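You operate a simulated robot arm through the tools that you are given. There is no shell and no other tool.

You are at the controls of a simulated robot arm. One attempt, no reset.

TASK
Centre the foil on feeder A: both guides to 505, then zero the counter.
Fine: open the pinch before the guides move and shut it after.

It is judged by the outcome, as a careful person would: the job done as asked, and still so three seconds after it is handed in. It fails if anything else is knocked over, pushed out of place, dropped, spilled or broken.

THE ROBOT
A 7-joint arm with a two-finger parallel gripper, fixed in place. Base frame: the origin is at the foot of the arm, x ahead of it, y to its left, z up. Units: mm, rad, N and s.
With the tool pointing down near the work surface it reaches from about 120 to 640 mm from the base axis. Its first joint turns from -1.152 to 1.152 rad. Payload 2.4 kg.
The TCP is the grasp point between the finger pads, 30 mm short of the fingertips. In the tool frame z runs along the fingers and y along their closing line. The gripper opens to 94 mm. The fingers are 28 mm wide and 10 mm thick; the gripper's body (50 by 96 mm) begins 55 mm behind the TCP.
Orientation is that of the tool frame in the base frame, as a unit quaternion [x, y, z, w]. With the fingers straight down and closing along the base's y, the tool's x points along the base's -x, its y along +y and its z along -z.

THE INTERFACE
- The arm moves only by the tool nudge_tool. Its argument "commands" is a list of rows, each a list of 6 numbers: the shift along the tool's x, y, z in mm, then the turn, a rotation vector about the tool's x, y, z in rad. In form: [[dx, dy, dz, ax, ay, az], ...]. A call has 1 to 20 rows; each row is the pose to reach, as a shift and turn from the pose commanded when the call began, along the tool's axes at that moment. "hand" is the gripper command, from -1 (shut) to 1 (fully open), values between in proportion, set as the call begins (left out, the last holds). A row lasts 0.2 s, in which the tool goes at most 50 mm and 0.15 rad; a call with a longer step from one row to the next is refused whole, and so is a gripper value outside its range. Where a pose cannot be reached the arm comes as near as it can. A force on the tool above 70 N (or 10 N above the force at the start of the call, whichever is more), or a blocked arm, ends the call early, and 0.2 s more pass. The fingers move at their own pace (about 153 mm/s each) and stop on an object; they squeeze with about 42 N. The grip force told is the motor's: it shows also when the fingers shut on nothing. Time passes only in rows, and 0.2 s behind the last, so rows that repeat a pose let the fingers close. The reply holds the time, the measured pose of the TCP, the force on the tool along the base axes, the opening and the grip force, in the units named above and with some noise, with the torque about the TCP (base axes, N m) and any sound that the robot's microphone picked up.
- Cameras (640 x 400 px; columns grow to the right, rows downward): "scene" is fixed at [55.7, 487.1, 1450.1]; the picture's right is [-0.57, -0.82, 0.00], its down [-0.41, 0.28, -0.87] and it looks along [0.71, -0.50, -0.50] (base axes); focal length 317 px, centre (320, 200). "wrist" rides on the gripper at [76, 14, -102] in the tool frame; the picture's right is [-0.18, 0.98, 0.00], its down [-0.75, -0.14, -0.64] and it looks along [-0.63, -0.12, 0.77] (tool axes); focal length 243 px, centre (320, 200). There is no depth. A picture from a camera that has moved, and an enlarged one, comes with that camera's place and axes in the base frame and with its lens.
- camera(camera): a new picture of that camera. No time passes.
- zoom(camera, box): a new picture of the part [left, top, right, bottom] of that camera's present view, enlarged. No time passes.
- hand_in(): hands the job in; it is judged then, once.

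Nothing tells you positions but the pictures and the camera data. Unless the task says otherwise, let go and move clear before handing in.

The tools are called after "Request:" by a JSON object that holds its "method" and its "body". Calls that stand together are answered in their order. nudge_tool: Moves the arm, as the interface text tells. Its arguments: {"type":"object","properties":{"commands":{"type":"array","items":{"type":"array","items":{"type":"number"}}},"hand":{"type":"number"}},"required":["commands"]} The other tools are called the same way: camera (camera) takes a picture; zoom (camera, box) takes an enlarged picture of a part of a camera's view; hand_in () hands the job in.

At the start:

```text
time_s: 0.0
tool_pos: [342.6, -84.7, 1245.9]
tcp_rot: [-0.001, 1.0, 0.0, 0.001]
force: [0.3, -0.1, 0.1]
wrist_torque: [0.01, -0.01, 0.01]
grip_width: 94.2
finger_force: 0.0
```

scene: 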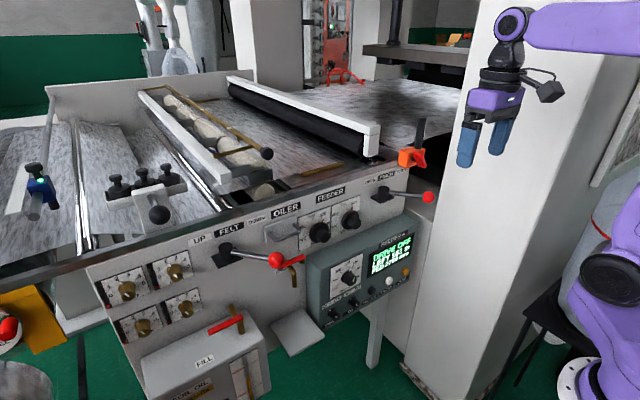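
wrist: 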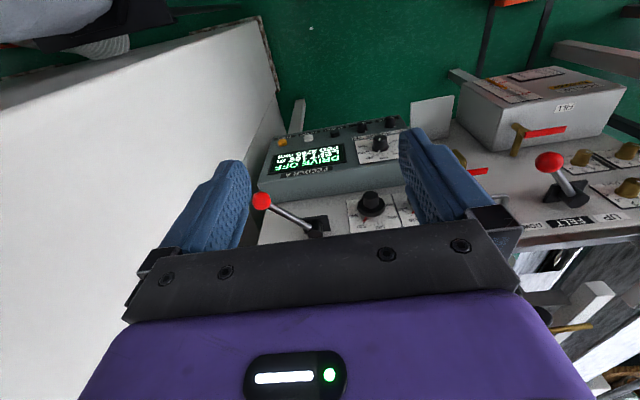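

I see a feeder machine with a control panel: levers with red balls, knobs, and a display. I'll look closer to read the labels before moving.

Request:
{"method": "zoom", "body": {"camera": "scene", "box": [300, 160, 460, 330]}}

Request:
{"method": "zoom", "body": {"camera": "scene", "box": [180, 170, 340, 290]}}

Request:
{"method": "zoom", "body": {"camera": "scene", "box": [0, 130, 220, 260]}}

Request:
{"method": "zoom", "body": {"camera": "scene", "box": [80, 240, 280, 400]}}

Request:
{"method": "zoom", "body": {"camera": "wrist", "box": [230, 80, 450, 240]}}

Request:
{"method": "zoom", "body": {"camera": "scene", "box": [340, 120, 460, 220]}}

```text
2.35 times, centred on (380, 245) of scene
camera zoom: at [55.7, 487.1, 1450.1], right [-0.57, -0.82, 0.0], down [-0.41, 0.28, -0.87], along [0.71, -0.5, -0.5], focal length 745 px, centre (179, 94)
```

zoom: 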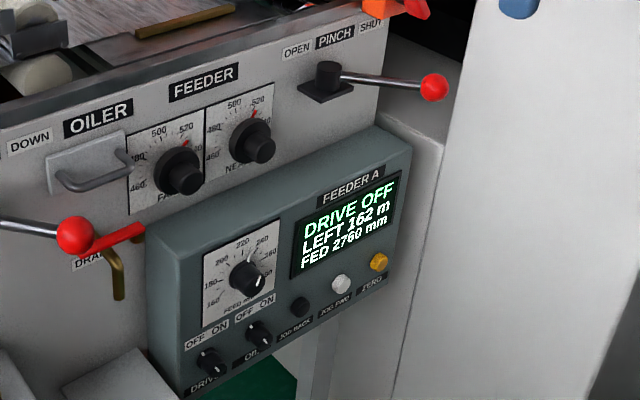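

```text
3.33 times, centred on (260, 230) of scene
camera zoom: at [55.7, 487.1, 1450.1], right [-0.57, -0.82, 0.0], down [-0.41, 0.28, -0.87], along [0.71, -0.5, -0.5], focal length 1056 px, centre (520, 100)
```

zoom: 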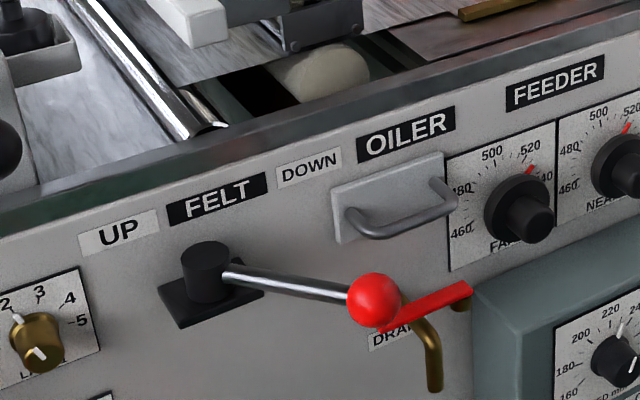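

```text
2.91 times, centred on (110, 195) of scene
camera zoom: at [55.7, 487.1, 1450.1], right [-0.57, -0.82, 0.0], down [-0.41, 0.28, -0.87], along [0.71, -0.5, -0.5], focal length 922 px, centre (931, 214)
```

zoom: 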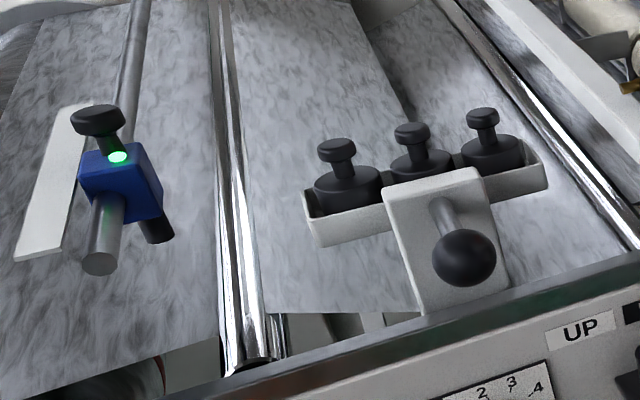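

```text
2.50 times, centred on (180, 320) of scene
camera zoom: at [55.7, 487.1, 1450.1], right [-0.57, -0.82, 0.0], down [-0.41, 0.28, -0.87], along [0.71, -0.5, -0.5], focal length 792 px, centre (670, -100)
```

zoom: 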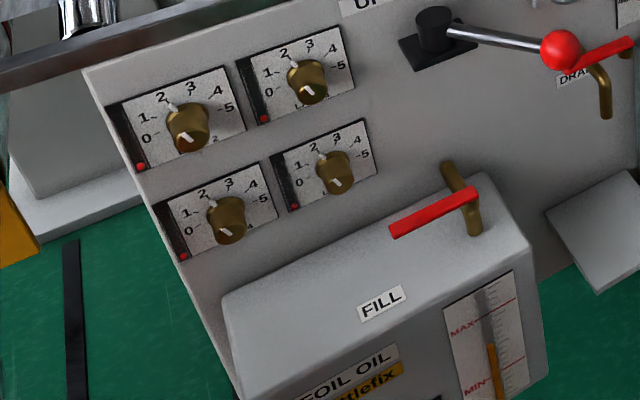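

```text
2.50 times, centred on (340, 160) of wrist
camera zoom: at [267.5, -71.8, 1347.7], right [0.18, 0.98, 0.0], down [0.75, -0.14, 0.64], along [0.63, -0.12, -0.77], focal length 606 px, centre (270, 300)
```

zoom: 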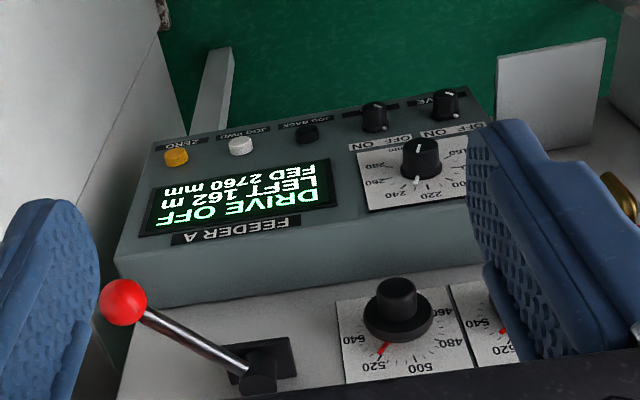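

```text
4.00 times, centred on (400, 170) of scene
camera zoom: at [55.7, 487.1, 1450.1], right [-0.57, -0.82, 0.0], down [-0.41, 0.28, -0.87], along [0.71, -0.5, -0.5], focal length 1267 px, centre (0, 320)
```

zoom: 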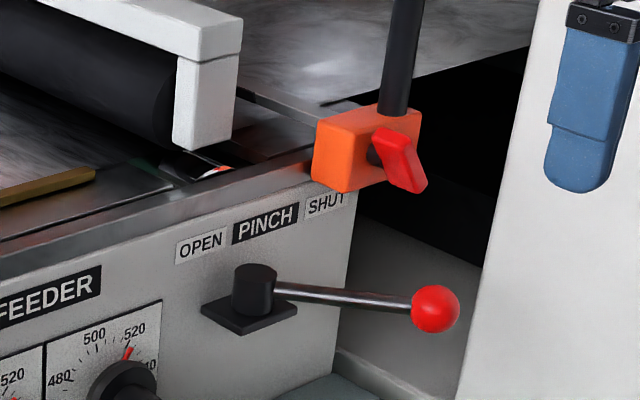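

The panel is a vertical face at about x≈645. The pinch lever's ball is near (528,-228,1003), its hub near (625,-144,1003), and the guide dials lie below FEEDER. I'll zoom in hard on the dials, lever and clamp before I move.

Request:
{"method": "zoom", "body": {"camera": "scene", "box": [296, 200, 368, 245]}}

Request:
{"method": "zoom", "body": {"camera": "wrist", "box": [330, 180, 410, 240]}}

Request:
{"method": "zoom", "body": {"camera": "scene", "box": [365, 170, 445, 220]}}

Request:
{"method": "zoom", "body": {"camera": "scene", "box": [440, 0, 640, 130]}}

Request:
{"method": "zoom", "body": {"camera": "scene", "box": [320, 220, 420, 330]}}

```text
8.89 times, centred on (332, 222) of scene
camera zoom: at [55.7, 487.1, 1450.1], right [-0.57, -0.82, 0.0], down [-0.41, 0.28, -0.87], along [0.71, -0.5, -0.5], focal length 2816 px, centre (213, 0)
```

zoom: 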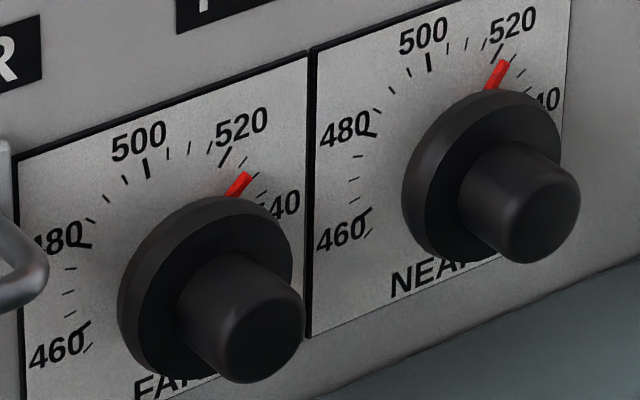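

```text
6.67 times, centred on (370, 210) of wrist
camera zoom: at [267.5, -71.8, 1347.7], right [0.18, 0.98, 0.0], down [0.75, -0.14, 0.64], along [0.63, -0.12, -0.77], focal length 1618 px, centre (-13, 133)
```

zoom: 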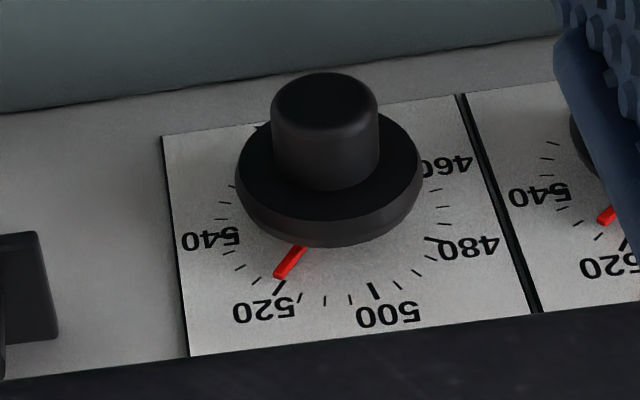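

```text
8.00 times, centred on (405, 195) of scene
camera zoom: at [55.7, 487.1, 1450.1], right [-0.57, -0.82, 0.0], down [-0.41, 0.28, -0.87], along [0.71, -0.5, -0.5], focal length 2534 px, centre (-360, 240)
```

zoom: 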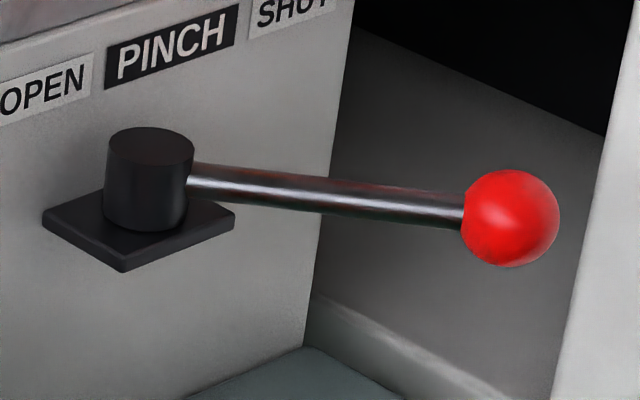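

```text
3.08 times, centred on (540, 65) of scene
camera zoom: at [55.7, 487.1, 1450.1], right [-0.57, -0.82, 0.0], down [-0.41, 0.28, -0.87], along [0.71, -0.5, -0.5], focal length 975 px, centre (-357, 615)
```

zoom: 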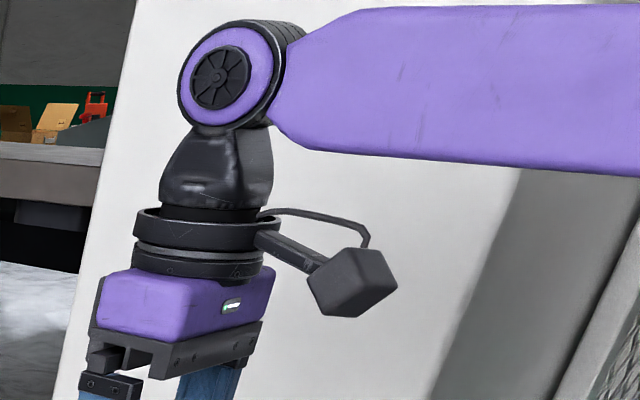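

```text
3.64 times, centred on (370, 275) of scene
camera zoom: at [55.7, 487.1, 1450.1], right [-0.57, -0.82, 0.0], down [-0.41, 0.28, -0.87], along [0.71, -0.5, -0.5], focal length 1152 px, centre (138, -73)
```

zoom: 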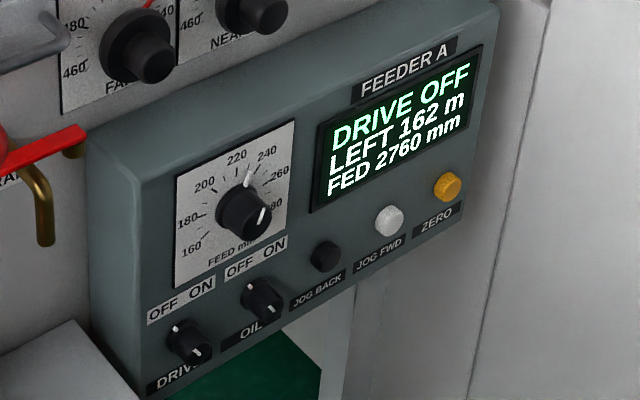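

Both dials have 5-unit ticks and 505 points straight up. NEAR reads about 522 and FAR about 525, with knob faces near (602,-24,948) and (602,87,948). I'll move partway toward the pinch lever for a closer second view.

Request:
{"method": "nudge_tool", "body": {"commands": [[-21, -28, 19, 0, 0, 0], [-43, -57, 38, 0, 0, 0], [-64, -86, 58, 0, 0, 0], [-86, -114, 77, 0, 0, 0], [-107, -143, 96, 0, 0, 0], [-107, -143, 96, 0, 0, 0]], "hand": 0.4}}

Request:
{"method": "camera", "body": {"camera": "wrist"}}

Request:
{"method": "camera", "body": {"camera": "scene"}}

```text
time_s: 1.4
tool_pos: [451.7, -229.3, 1149.6]
tcp_rot: [0.0, 1.0, 0.0, 0.0]
force: [-0.7, 0.0, 0.2]
wrist_torque: [-0.01, -0.01, -0.03]
grip_width: 65.7
finger_force: 0.0
```

```text
taken
camera wrist: at [376.0, -215.6, 1250.8], right [0.18, 0.98, 0.0], down [0.75, -0.14, 0.64], along [0.63, -0.12, -0.77], focal length 243 px, centre (320, 200)
```

wrist: 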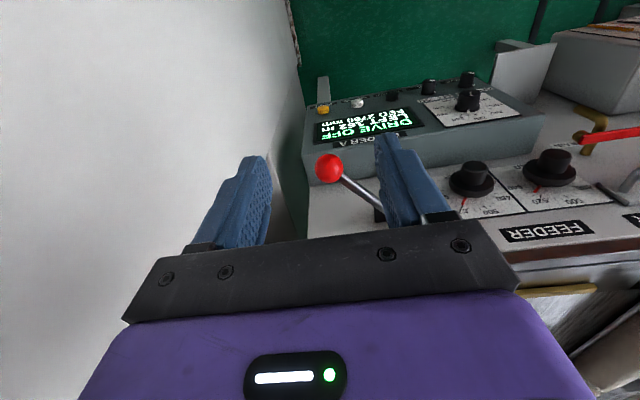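

```text
taken
```

scene: 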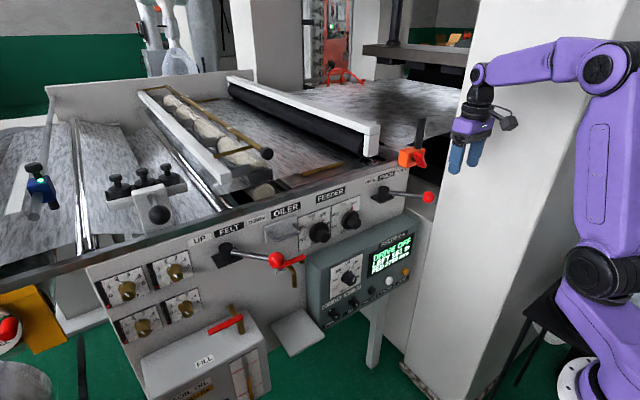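

The ball is at about (530,-231,1000), and a pillar stands at roughly y<-340, so I must keep clear of it. I'll move above the ball with the fingers open and check alignment.

Request:
{"method": "nudge_tool", "body": {"commands": [[-26, -1, 15, 0, 0, 0], [-52, -2, 30, 0, 0, 0], [-78, -2, 50, 0, 0, 0], [-78, -2, 50, 0, 0, 0]], "hand": 0.4}}

Request:
{"method": "camera", "body": {"camera": "wrist"}}

Request:
{"method": "zoom", "body": {"camera": "scene", "box": [360, 80, 500, 220]}}

```text
time_s: 2.4
tool_pos: [528.6, -231.6, 1099.8]
tcp_rot: [0.001, 1.0, 0.0, 0.0]
force: [0.2, 0.0, -0.3]
wrist_torque: [0.04, 0.0, -0.01]
grip_width: 65.8
finger_force: 0.0
```

```text
taken
camera wrist: at [453.1, -218.1, 1201.2], right [0.18, 0.98, 0.0], down [0.75, -0.14, 0.64], along [0.63, -0.12, -0.77], focal length 243 px, centre (320, 200)
```

wrist: 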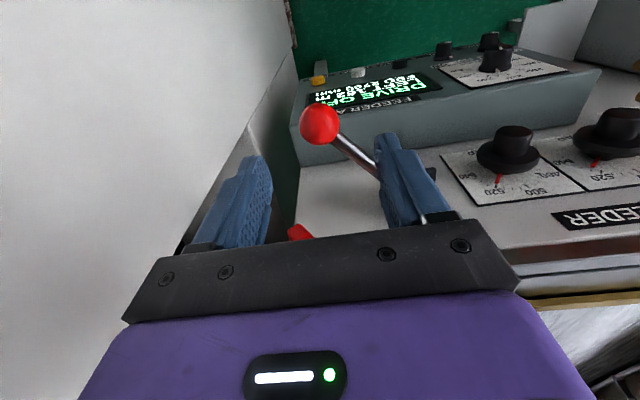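

```text
2.86 times, centred on (430, 150) of scene
camera zoom: at [55.7, 487.1, 1450.1], right [-0.57, -0.82, 0.0], down [-0.41, 0.28, -0.87], along [0.71, -0.5, -0.5], focal length 905 px, centre (6, 343)
```

zoom: 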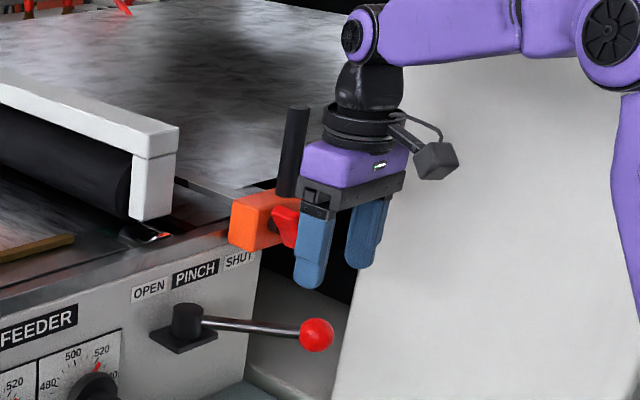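

The ball is centred between the fingers and the red clamp wing (about x=590) is clear. I'll descend around the ball.

Request:
{"method": "nudge_tool", "body": {"commands": [[-3, 0, 30, 0, 0, 0], [-3, 0, 60, 0, 0, 0], [-3, 0, 80, 0, 0, 0], [-3, 0, 97, 0, 0, 0], [-3, 0, 97, 0, 0, 0]], "hand": 0.4}}

Request:
{"method": "camera", "body": {"camera": "wrist"}}

Request:
{"method": "zoom", "body": {"camera": "scene", "box": [360, 120, 480, 220]}}

```text
time_s: 3.6
tool_pos: [531.2, -230.0, 1002.5]
tcp_rot: [0.001, 1.0, 0.0, 0.001]
force: [-0.9, 0.4, -0.1]
wrist_torque: [0.03, -0.01, 0.0]
grip_width: 65.7
finger_force: 0.0
```

```text
taken
camera wrist: at [455.7, -216.9, 1104.4], right [0.18, 0.98, 0.0], down [0.75, -0.14, 0.64], along [0.63, -0.12, -0.77], focal length 243 px, centre (320, 200)
```

wrist: 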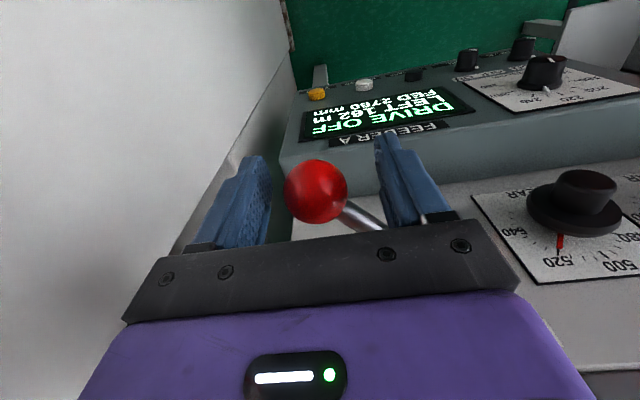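

```text
4.00 times, centred on (420, 170) of scene
camera zoom: at [55.7, 487.1, 1450.1], right [-0.57, -0.82, 0.0], down [-0.41, 0.28, -0.87], along [0.71, -0.5, -0.5], focal length 1267 px, centre (-80, 320)
```

zoom: 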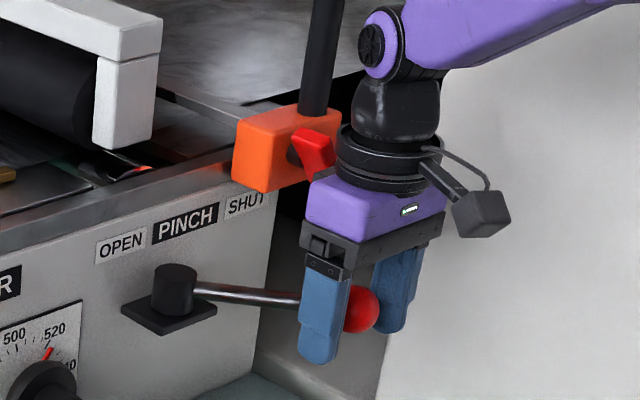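

The ball sits in the cage between the fingers, and the lever pivots about a vertical axis near (623,-142) with a radius of about 128. I'll swing it toward OPEN (+y) along its arc and watch the forces.

Request:
{"method": "nudge_tool", "body": {"commands": [[-2, 14, 0, 0, 0, 0], [4, 20, 0, 0, 0, 0], [10, 26, 0, 0, 0, 0], [14, 33, 0, 0, 0, 0], [19, 40, 0, 0, 0, 0], [23, 47, 0, 0, 0, 0], [26, 55, 0, 0, 0, 0], [29, 63, 0, 0, 0, 0], [32, 71, 0, 0, 0, 0], [34, 79, 0, 0, 0, 0], [35, 87, 0, 0, 0, 0], [36, 96, 0, 0, 0, 0], [36, 104, 0, 0, 0, 0]], "hand": 0.4}}

Request:
{"method": "camera", "body": {"camera": "wrist"}}

Request:
{"method": "zoom", "body": {"camera": "scene", "box": [340, 120, 480, 220]}}

```text
time_s: 6.4
tool_pos: [493.9, -126.2, 1003.3]
tcp_rot: [0.0, 1.0, 0.0, 0.0]
force: [-4.8, -14.0, -0.6]
wrist_torque: [0.0, 0.04, -0.3]
grip_width: 73.8
finger_force: 6.9
```

```text
taken
camera wrist: at [419.7, -113.1, 1104.6], right [0.18, 0.98, 0.0], down [0.75, -0.14, 0.64], along [0.63, -0.12, -0.77], focal length 243 px, centre (320, 200)
```

wrist: 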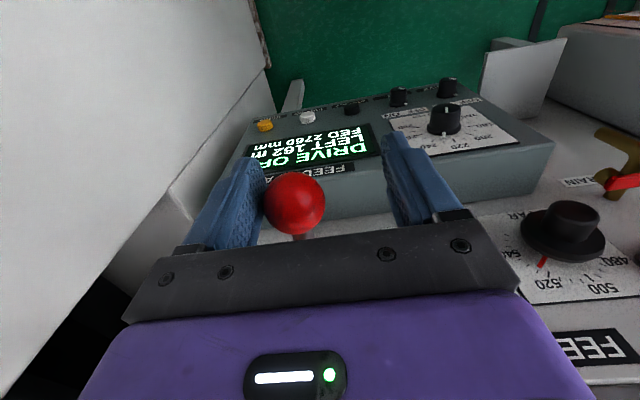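

```text
4.00 times, centred on (410, 170) of scene
camera zoom: at [55.6, 486.7, 1450.2], right [-0.57, -0.82, 0.0], down [-0.41, 0.28, -0.87], along [0.71, -0.5, -0.5], focal length 1267 px, centre (-40, 320)
```

zoom: 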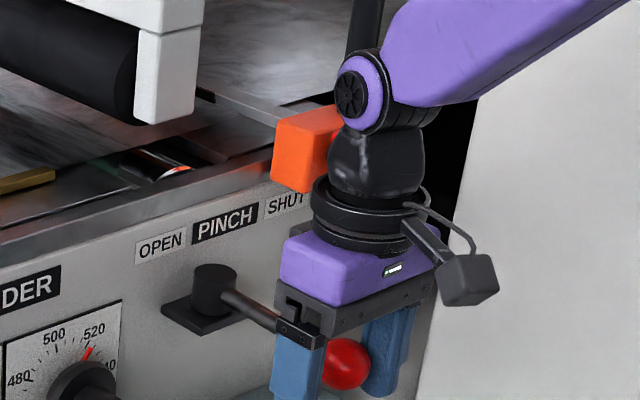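

The lever is following with about 14 N of resistance and is now near the middle of its swing. I'll carry on along the arc to the OPEN end.

Request:
{"method": "nudge_tool", "body": {"commands": [[-1, 10, 0, 0, 0, 0], [-2, 21, 0, 0, 0, 0], [-3, 29, 0, 0, 0, 0], [-5, 37, 0, 0, 0, 0], [-8, 45, 0, 0, 0, 0], [-11, 53, 0, 0, 0, 0], [-14, 61, 0, 0, 0, 0], [-18, 68, 0, 0, 0, 0], [-22, 75, 0, 0, 0, 0], [-27, 82, 0, 0, 0, 0], [-32, 89, 0, 0, 0, 0], [-38, 95, 0, 0, 0, 0], [-38, 95, 0, 0, 0, 0]], "hand": 0.4}}

Request:
{"method": "camera", "body": {"camera": "wrist"}}

Request:
{"method": "zoom", "body": {"camera": "scene", "box": [320, 120, 460, 220]}}

```text
time_s: 9.2
tool_pos: [532.7, -40.7, 1003.1]
tcp_rot: [0.006, 1.0, -0.002, 0.001]
force: [-10.7, -36.4, 9.3]
wrist_torque: [-0.39, -0.06, -0.84]
grip_width: 87.1
finger_force: 18.8
```

```text
taken
camera wrist: at [457.3, -26.3, 1104.9], right [0.2, 0.98, 0.0], down [0.75, -0.15, 0.64], along [0.63, -0.13, -0.76], focal length 243 px, centre (320, 200)
```

wrist: 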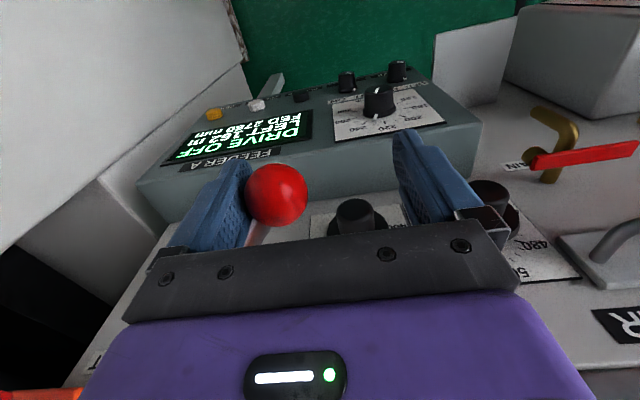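

```text
4.00 times, centred on (390, 170) of scene
camera zoom: at [55.2, 486.1, 1450.5], right [-0.57, -0.82, 0.0], down [-0.41, 0.28, -0.87], along [0.71, -0.5, -0.5], focal length 1267 px, centre (40, 320)
```

zoom: 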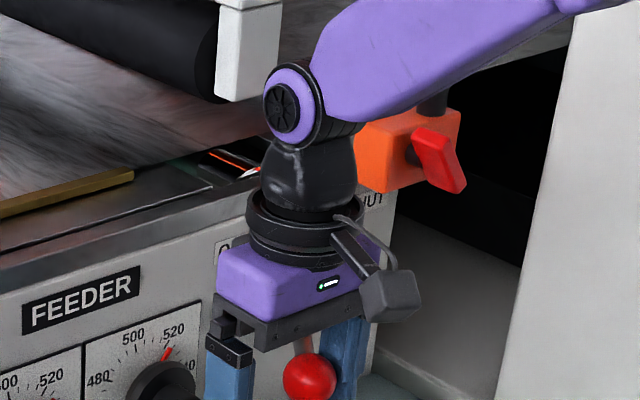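

The force has risen to 36 N, so the lever looks to be at its OPEN stop. I'll back off to unload the fingers, then look.

Request:
{"method": "nudge_tool", "body": {"commands": [[0, -12, 0, 0, 0, 0], [0, -24, 0, 0, 0, 0], [0, -32, 0, 0, 0, 0], [0, -32, 0, 0, 0, 0]], "hand": 0.4}}

Request:
{"method": "camera", "body": {"camera": "wrist"}}

Request:
{"method": "zoom", "body": {"camera": "scene", "box": [320, 120, 460, 220]}}

```text
time_s: 10.2
tool_pos: [533.5, -61.6, 1002.3]
tcp_rot: [0.0, 1.0, 0.0, 0.001]
force: [0.2, -1.2, -0.4]
wrist_torque: [0.01, -0.01, 0.02]
grip_width: 65.7
finger_force: 0.2
```

```text
taken
camera wrist: at [457.7, -49.1, 1104.7], right [0.18, 0.98, 0.0], down [0.75, -0.14, 0.64], along [0.63, -0.12, -0.77], focal length 243 px, centre (320, 200)
```

wrist: 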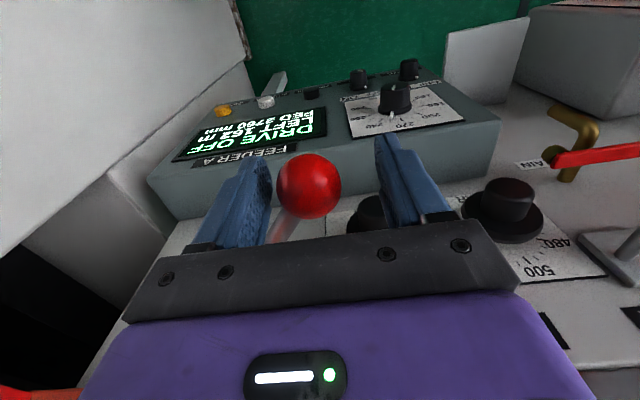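

```text
4.00 times, centred on (390, 170) of scene
camera zoom: at [55.7, 487.1, 1450.1], right [-0.57, -0.82, 0.0], down [-0.41, 0.28, -0.87], along [0.71, -0.5, -0.5], focal length 1267 px, centre (40, 320)
```

zoom: 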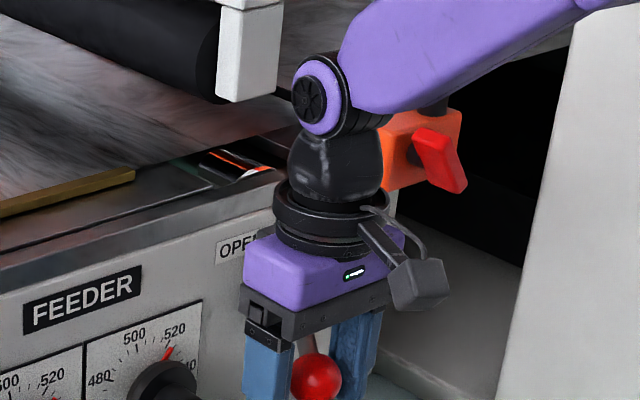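

The ball is at about (530,-68,1003), swung toward OPEN. I'll lift off and back away to check the lever and dials.

Request:
{"method": "nudge_tool", "body": {"commands": [[0, -6, -30, 0, 0, 0], [0, -6, -65, 0, 0, 0], [0, -6, -100, 0, 0, 0], [40, -6, -120, 0, 0, 0], [80, 10, -120, 0, 0, 0], [120, 30, -120, 0, 0, 0], [160, 50, -120, 0, 0, 0], [160, 50, -120, 0, 0, 0]], "hand": 0.4}}

Request:
{"method": "camera", "body": {"camera": "wrist"}}

Request:
{"method": "zoom", "body": {"camera": "scene", "box": [320, 130, 460, 220]}}

Request:
{"method": "camera", "body": {"camera": "scene"}}

```text
time_s: 12.0
tool_pos: [371.4, -12.5, 1123.6]
tcp_rot: [0.0, 1.0, 0.0, -0.001]
force: [-0.4, 0.3, -0.3]
wrist_torque: [-0.01, 0.01, 0.03]
grip_width: 65.7
finger_force: 0.0
```

```text
taken
camera wrist: at [296.8, 0.2, 1225.1], right [0.18, 0.98, 0.0], down [0.75, -0.14, 0.64], along [0.63, -0.12, -0.77], focal length 243 px, centre (320, 200)
```

wrist: 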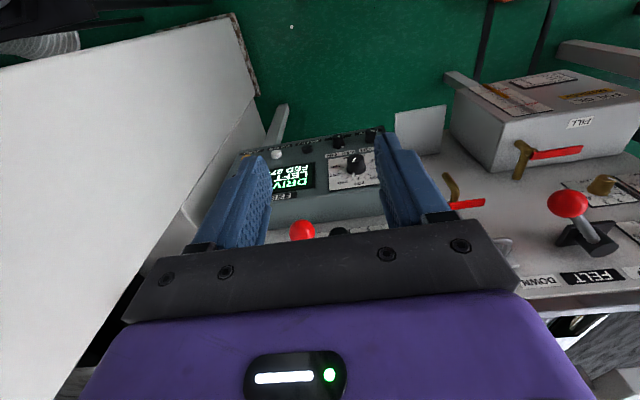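

```text
4.44 times, centred on (390, 175) of scene
camera zoom: at [55.7, 487.1, 1450.1], right [-0.57, -0.82, 0.0], down [-0.41, 0.28, -0.87], along [0.71, -0.5, -0.5], focal length 1408 px, centre (9, 311)
```

zoom: 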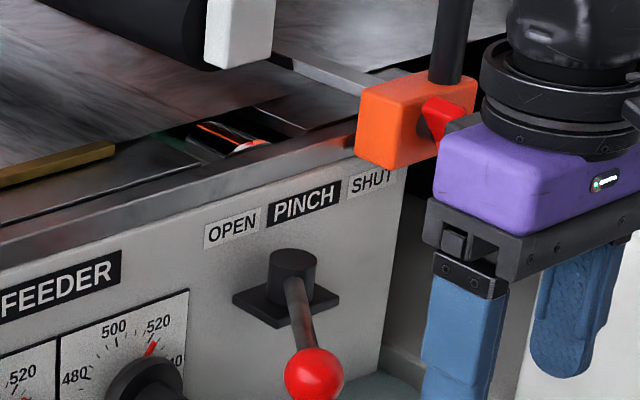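

```text
taken
```

scene: 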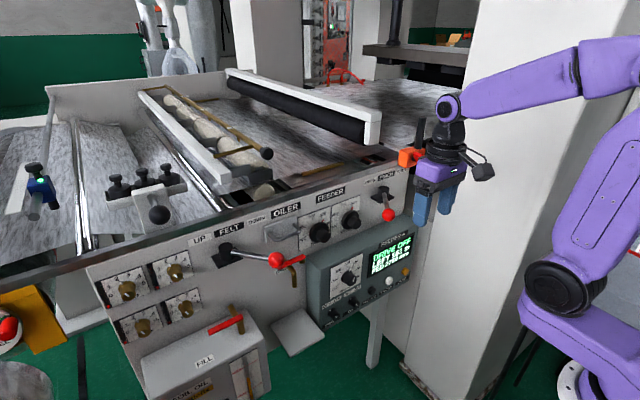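

The scene view shows the lever at OPEN. Next I'll pitch the tool to point forward (+x), in free space in front of the FAR knob.

Request:
{"method": "nudge_tool", "body": {"commands": [[-10, 10, 0, 0, -0.13, 0], [-20, 20, 0, 0, -0.26, 0], [-30, 30, 10, 0, -0.39, 0], [-40, 40, 20, 0, -0.52, 0], [-50, 50, 30, 0, -0.65, 0], [-60, 60, 40, 0, -0.78, 0], [-70, 70, 55, 0, -0.91, 0], [-80, 80, 70, 0, -1.04, 0], [-90, 90, 90, 0, -1.17, 0], [-100, 99, 110, 0, -1.3, 0], [-110, 99, 130, 0, -1.43, 0], [-120, 99, 150, 0, -1.571, 0], [-120, 99, 150, 0, -1.571, 0]], "hand": 0.4}}

Request:
{"method": "camera", "body": {"camera": "wrist"}}

Request:
{"method": "camera", "body": {"camera": "scene"}}

```text
time_s: 14.8
tool_pos: [491.6, 85.9, 972.9]
tcp_rot: [0.0, 0.706, 0.0, 0.708]
force: [-0.5, 0.7, 0.8]
wrist_torque: [-0.01, 0.03, -0.01]
grip_width: 65.9
finger_force: 0.0
out of reach, approached as far as the arm can: row 6
```

```text
taken
camera wrist: at [390.7, 99.2, 895.3], right [0.0, 0.98, 0.18], down [-0.64, -0.14, 0.75], along [0.77, -0.12, 0.63], focal length 243 px, centre (320, 200)
```

wrist: 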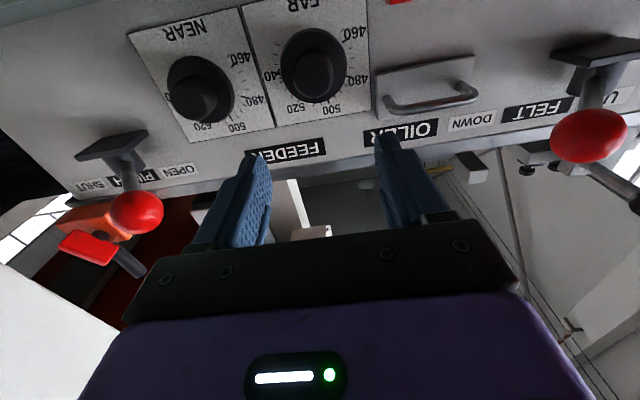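

```text
taken
```

scene: 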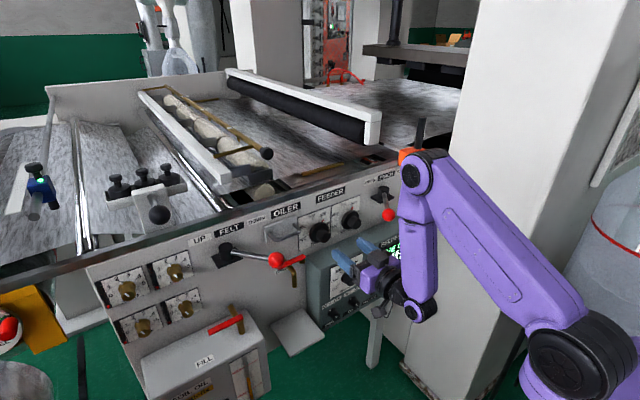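

The tool now points forward in front of the FAR knob. I'll zoom in to locate both knobs precisely and read the dials.

Request:
{"method": "zoom", "body": {"camera": "wrist", "box": [130, 0, 380, 156]}}

Request:
{"method": "zoom", "body": {"camera": "scene", "box": [296, 200, 376, 250]}}

```text
2.56 times, centred on (255, 78) of wrist
camera zoom: at [390.7, 99.2, 895.3], right [0.0, 0.98, 0.18], down [-0.64, -0.14, 0.75], along [0.77, -0.12, 0.63], focal length 621 px, centre (486, 512)
```

zoom: 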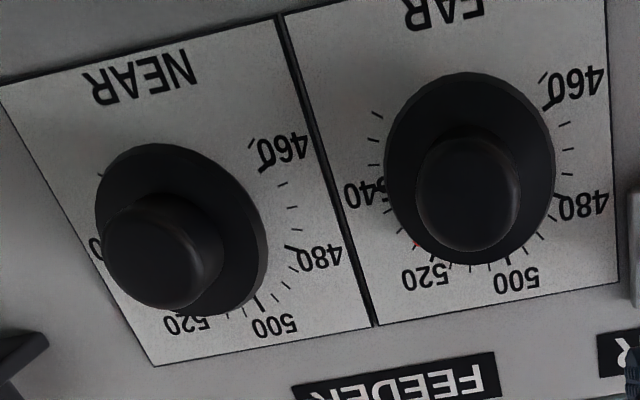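

```text
8.00 times, centred on (336, 225) of scene
camera zoom: at [55.7, 487.1, 1450.1], right [-0.57, -0.82, 0.0], down [-0.41, 0.28, -0.87], along [0.71, -0.5, -0.5], focal length 2534 px, centre (192, 0)
```

zoom: 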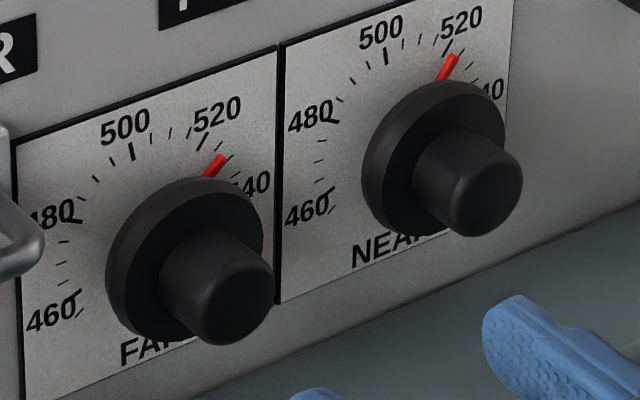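

The knob faces are at about FAR (606,84,943) and NEAR (606,-23,942), with inner grips of about 33 mm. I'll pre-roll clockwise by about 0.46 rad and stop just in front of the FAR knob.

Request:
{"method": "nudge_tool", "body": {"commands": [[10, -1, 10, 0, 0, 0.115], [20, -2, 25, 0, 0, 0.23], [30, -2, 40, 0, 0, 0.345], [30, -2, 58, 0, 0, 0.46], [30, -2, 58, 0, 0, 0.46]], "hand": 0.4}}

Request:
{"method": "camera", "body": {"camera": "wrist"}}

Request:
{"method": "zoom", "body": {"camera": "scene", "box": [270, 180, 450, 300]}}

```text
time_s: 16.0
tool_pos: [551.3, 82.7, 942.0]
tcp_rot: [0.162, 0.688, 0.162, 0.688]
force: [0.6, 0.1, -0.1]
wrist_torque: [-0.02, -0.01, 0.0]
grip_width: 65.9
finger_force: 0.0
```

```text
taken
camera wrist: at [449.3, 129.9, 879.6], right [0.0, 0.8, 0.6], down [-0.64, -0.46, 0.61], along [0.77, -0.39, 0.51], focal length 243 px, centre (320, 200)
```

wrist: 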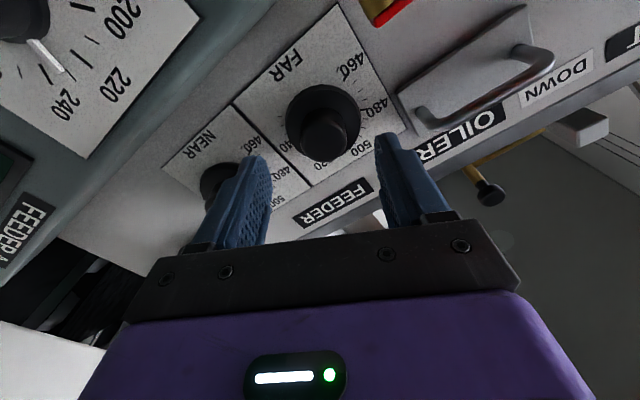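

```text
3.33 times, centred on (360, 240) of scene
camera zoom: at [55.7, 487.1, 1450.1], right [-0.57, -0.82, 0.0], down [-0.41, 0.28, -0.87], along [0.71, -0.5, -0.5], focal length 1056 px, centre (187, 67)
```

zoom: 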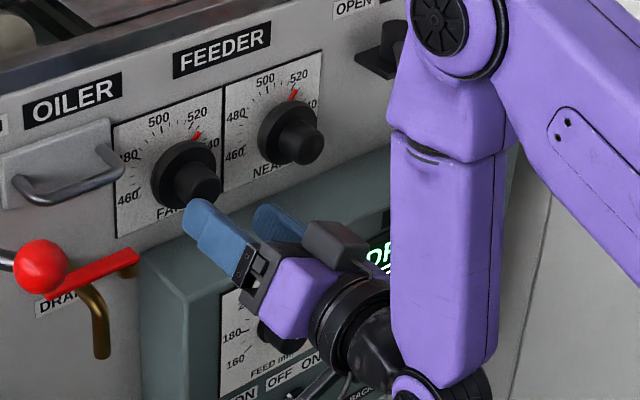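

The FAR knob is between the fingers, but I need a finer alignment check before moving in.

Request:
{"method": "zoom", "body": {"camera": "wrist", "box": [250, 60, 410, 180]}}

Request:
{"method": "zoom", "body": {"camera": "scene", "box": [300, 210, 380, 270]}}

```text
3.33 times, centred on (330, 120) of wrist
camera zoom: at [449.3, 129.9, 879.6], right [0.0, 0.8, 0.6], down [-0.64, -0.46, 0.61], along [0.77, -0.39, 0.51], focal length 809 px, centre (287, 467)
```

zoom: 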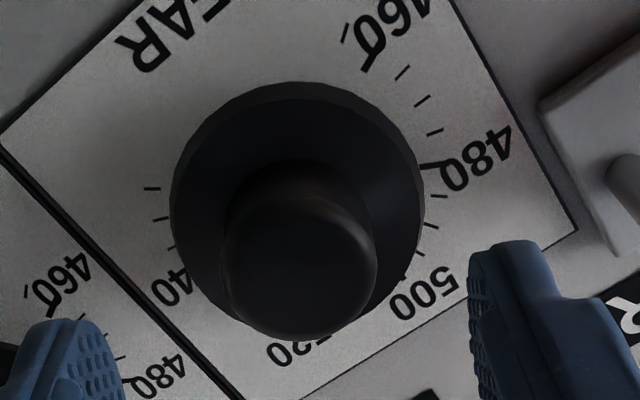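

```text
6.67 times, centred on (340, 240) of scene
camera zoom: at [55.7, 487.1, 1450.1], right [-0.57, -0.82, 0.0], down [-0.41, 0.28, -0.87], along [0.71, -0.5, -0.5], focal length 2112 px, centre (187, -67)
```

zoom: 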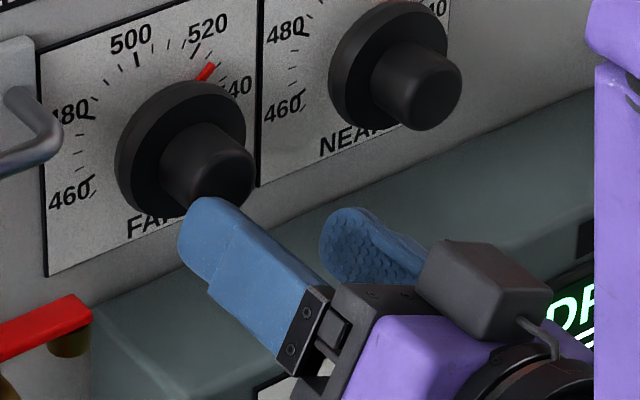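

I want to identify the dark block above the gripper before I advance.

Request:
{"method": "zoom", "body": {"camera": "scene", "box": [310, 220, 430, 320]}}

Request:
{"method": "camera", "body": {"camera": "scene"}}

```text
4.00 times, centred on (370, 270) of scene
camera zoom: at [55.7, 487.1, 1450.1], right [-0.57, -0.82, 0.0], down [-0.41, 0.28, -0.87], along [0.71, -0.5, -0.5], focal length 1267 px, centre (120, -80)
```

zoom: 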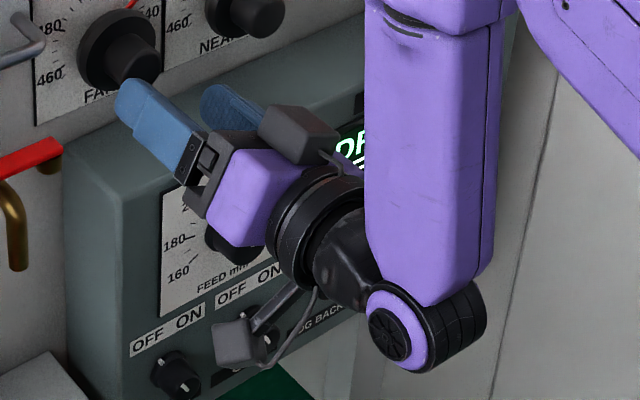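

```text
taken
```

scene: 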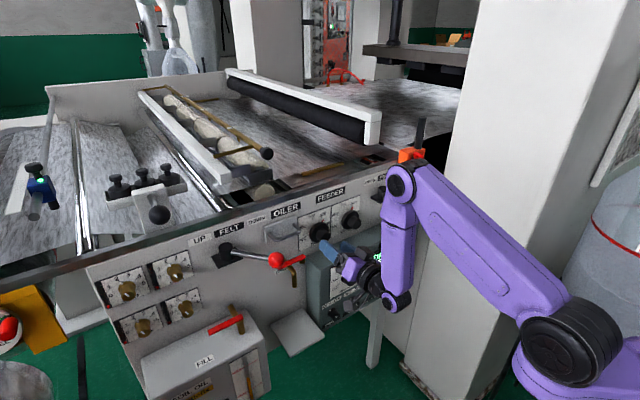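

The block is a box on the top (-x) side of the gripper, and the camera is below-left; both are clear for FAR. I'll advance onto the FAR knob at (606,86,942.5), stop with the fingertips near x=625, and close.

Request:
{"method": "nudge_tool", "body": {"commands": [[1, 3, 10, 0, 0, 0], [1, 3, 22, 0, 0, 0], [1, 3, 34, 0, 0, 0], [1, 3, 44, 0, 0, 0], [1, 3, 44, 0, 0, 0]], "hand": 0.4}}

Request:
{"method": "zoom", "body": {"camera": "wrist", "box": [220, 60, 460, 220]}}

Request:
{"method": "zoom", "body": {"camera": "scene", "box": [290, 195, 390, 265]}}

```text
time_s: 17.2
tool_pos: [594.2, 87.1, 942.9]
tcp_rot: [0.162, 0.688, 0.161, 0.689]
force: [0.6, -0.4, -0.2]
wrist_torque: [0.01, -0.04, 0.02]
grip_width: 65.9
finger_force: 0.0
```

```text
2.50 times, centred on (340, 140) of wrist
camera zoom: at [493.0, 132.4, 880.7], right [0.0, 0.8, 0.6], down [-0.64, -0.46, 0.61], along [0.77, -0.39, 0.51], focal length 606 px, centre (270, 350)
```

zoom: 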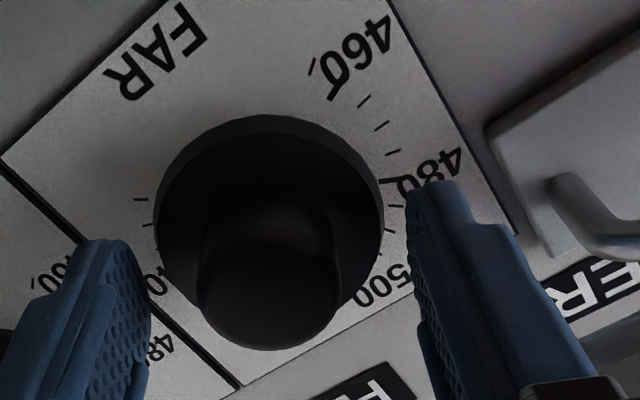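

```text
5.71 times, centred on (340, 230) of scene
camera zoom: at [55.7, 487.1, 1450.1], right [-0.57, -0.82, 0.0], down [-0.41, 0.28, -0.87], along [0.71, -0.5, -0.5], focal length 1810 px, centre (206, 29)
```

zoom: 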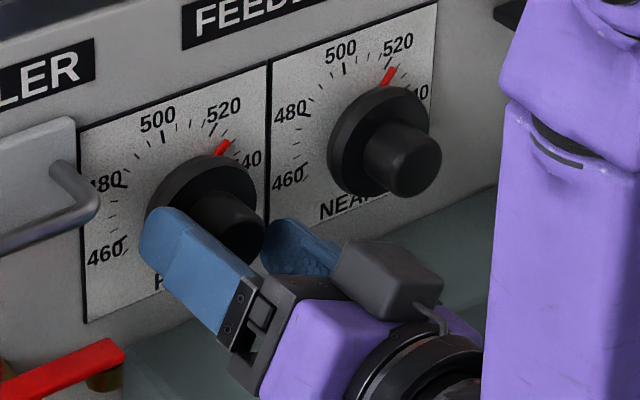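

It's well aligned, so I'll close on the FAR knob.

Request:
{"method": "nudge_tool", "body": {"commands": [[0, 0, 0, 0, 0, 0], [0, 0, 0, 0, 0, 0], [0, 0, 0, 0, 0, 0]], "hand": -1}}

Request:
{"method": "zoom", "body": {"camera": "scene", "box": [290, 195, 390, 265]}}

```text
time_s: 18.0
tool_pos: [595.0, 86.8, 941.7]
tcp_rot: [0.162, 0.689, 0.16, 0.688]
force: [4.2, -2.9, -4.2]
wrist_torque: [-0.03, 0.11, -0.09]
grip_width: 33.1
finger_force: 44.9
```

```text
5.71 times, centred on (340, 230) of scene
camera zoom: at [55.9, 487.1, 1450.1], right [-0.57, -0.82, 0.0], down [-0.41, 0.28, -0.87], along [0.71, -0.5, -0.5], focal length 1810 px, centre (206, 29)
```

zoom: 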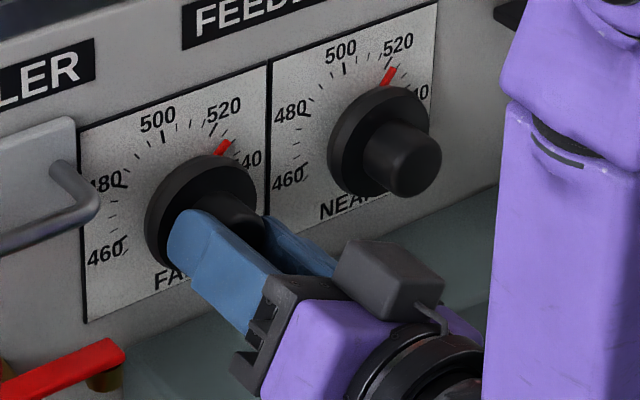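

The knob is gripped at 33 mm. I'll turn it counter-clockwise by 0.4 rad first and read the dial.

Request:
{"method": "nudge_tool", "body": {"commands": [[0, 0, 0, 0, 0, -0.1], [0, 0, 0, 0, 0, -0.2], [0, 0, 0, 0, 0, -0.3], [0, 0, 0, 0, 0, -0.4], [0, 0, 0, 0, 0, -0.4]], "hand": -1}}

Request:
{"method": "zoom", "body": {"camera": "scene", "box": [290, 195, 390, 265]}}

Request:
{"method": "zoom", "body": {"camera": "scene", "box": [290, 180, 450, 300]}}

```text
time_s: 19.2
tool_pos: [594.6, 85.4, 942.5]
tcp_rot: [0.021, 0.708, 0.019, 0.706]
force: [-1.6, -9.3, -8.4]
wrist_torque: [-0.05, -0.09, -0.3]
grip_width: 33.1
finger_force: 44.7
```

```text
5.71 times, centred on (340, 230) of scene
camera zoom: at [55.8, 486.9, 1450.1], right [-0.57, -0.82, 0.0], down [-0.41, 0.28, -0.87], along [0.71, -0.5, -0.5], focal length 1810 px, centre (206, 29)
```

zoom: 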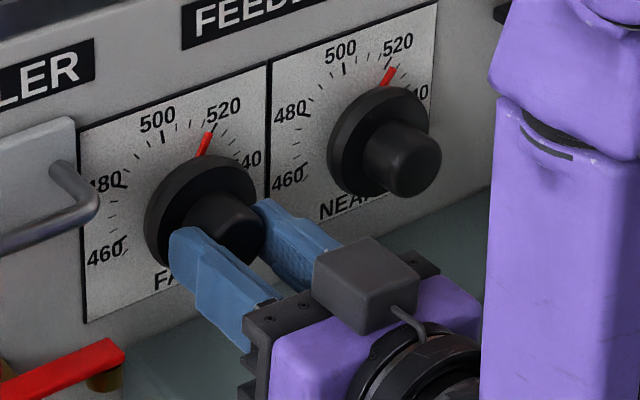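

```text
3.33 times, centred on (370, 240) of scene
camera zoom: at [55.8, 486.9, 1450.1], right [-0.57, -0.82, 0.0], down [-0.41, 0.28, -0.87], along [0.71, -0.5, -0.5], focal length 1056 px, centre (153, 67)
```

zoom: 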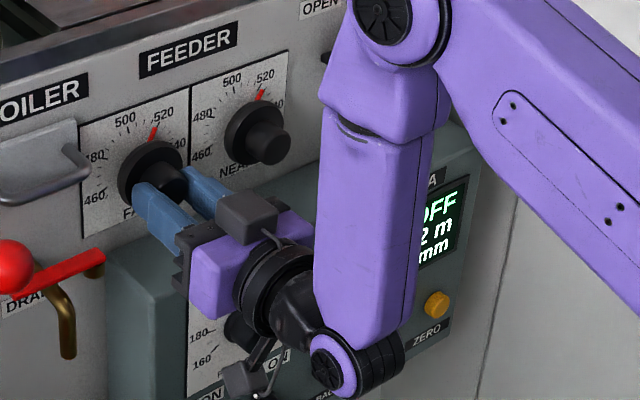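

FAR now reads about 517 as expected. I'll continue by -0.45 rad and check again.

Request:
{"method": "nudge_tool", "body": {"commands": [[0, 0, 0, 0, 0, -0.1], [0, 0, 0, 0, 0, -0.2], [0, 0, 0, 0, 0, -0.3], [0, 0, 0, 0, 0, -0.4], [0, 0, 0, 0, 0, -0.45], [0, 0, 0, 0, 0, -0.45]], "hand": -1}}

Request:
{"method": "zoom", "body": {"camera": "scene", "box": [295, 200, 345, 240]}}

Request:
{"method": "zoom", "body": {"camera": "scene", "box": [290, 180, 450, 300]}}

```text
time_s: 20.6
tool_pos: [595.0, 84.7, 943.6]
tcp_rot: [-0.135, 0.694, -0.14, 0.693]
force: [-5.9, -17.7, -10.1]
wrist_torque: [-0.04, -0.3, -0.09]
grip_width: 32.8
finger_force: 44.5
```

```text
10.00 times, centred on (320, 220) of scene
camera zoom: at [55.8, 486.7, 1450.2], right [-0.57, -0.82, 0.0], down [-0.41, 0.28, -0.87], along [0.71, -0.5, -0.5], focal length 3168 px, centre (320, 0)
```

zoom: 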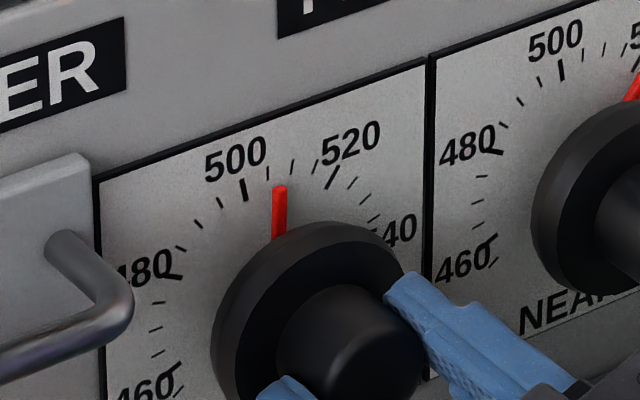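

```text
3.33 times, centred on (370, 240) of scene
camera zoom: at [55.8, 486.7, 1450.2], right [-0.57, -0.82, 0.0], down [-0.41, 0.28, -0.87], along [0.71, -0.5, -0.5], focal length 1056 px, centre (153, 67)
```

zoom: 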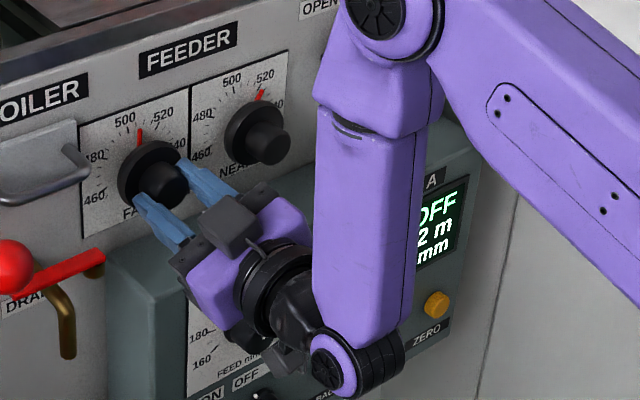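

The FAR pointer is close to 505. I'll zoom tighter to judge the residual.

Request:
{"method": "zoom", "body": {"camera": "scene", "box": [306, 212, 330, 227]}}

Request:
{"method": "zoom", "body": {"camera": "wrist", "box": [220, 60, 460, 220]}}

```text
16.00 times, centred on (318, 220) of scene
camera zoom: at [55.8, 486.7, 1450.2], right [-0.57, -0.82, 0.0], down [-0.41, 0.28, -0.87], along [0.71, -0.5, -0.5], focal length 5069 px, centre (352, -112)
```

zoom: 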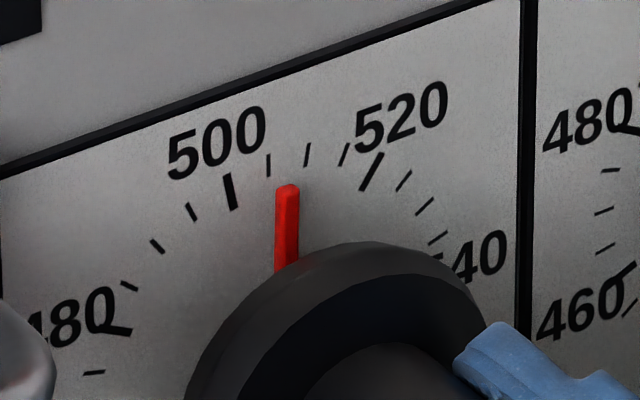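

```text
2.50 times, centred on (340, 140) of wrist
camera zoom: at [492.7, 68.2, 866.7], right [0.01, 0.98, -0.2], down [-0.64, 0.16, 0.75], along [0.77, 0.13, 0.63], focal length 606 px, centre (270, 350)
```

zoom: 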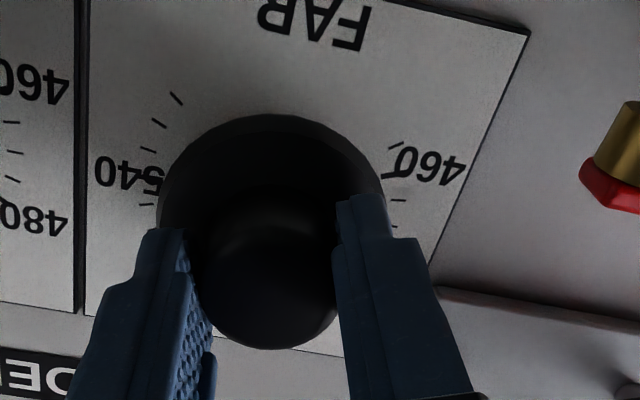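

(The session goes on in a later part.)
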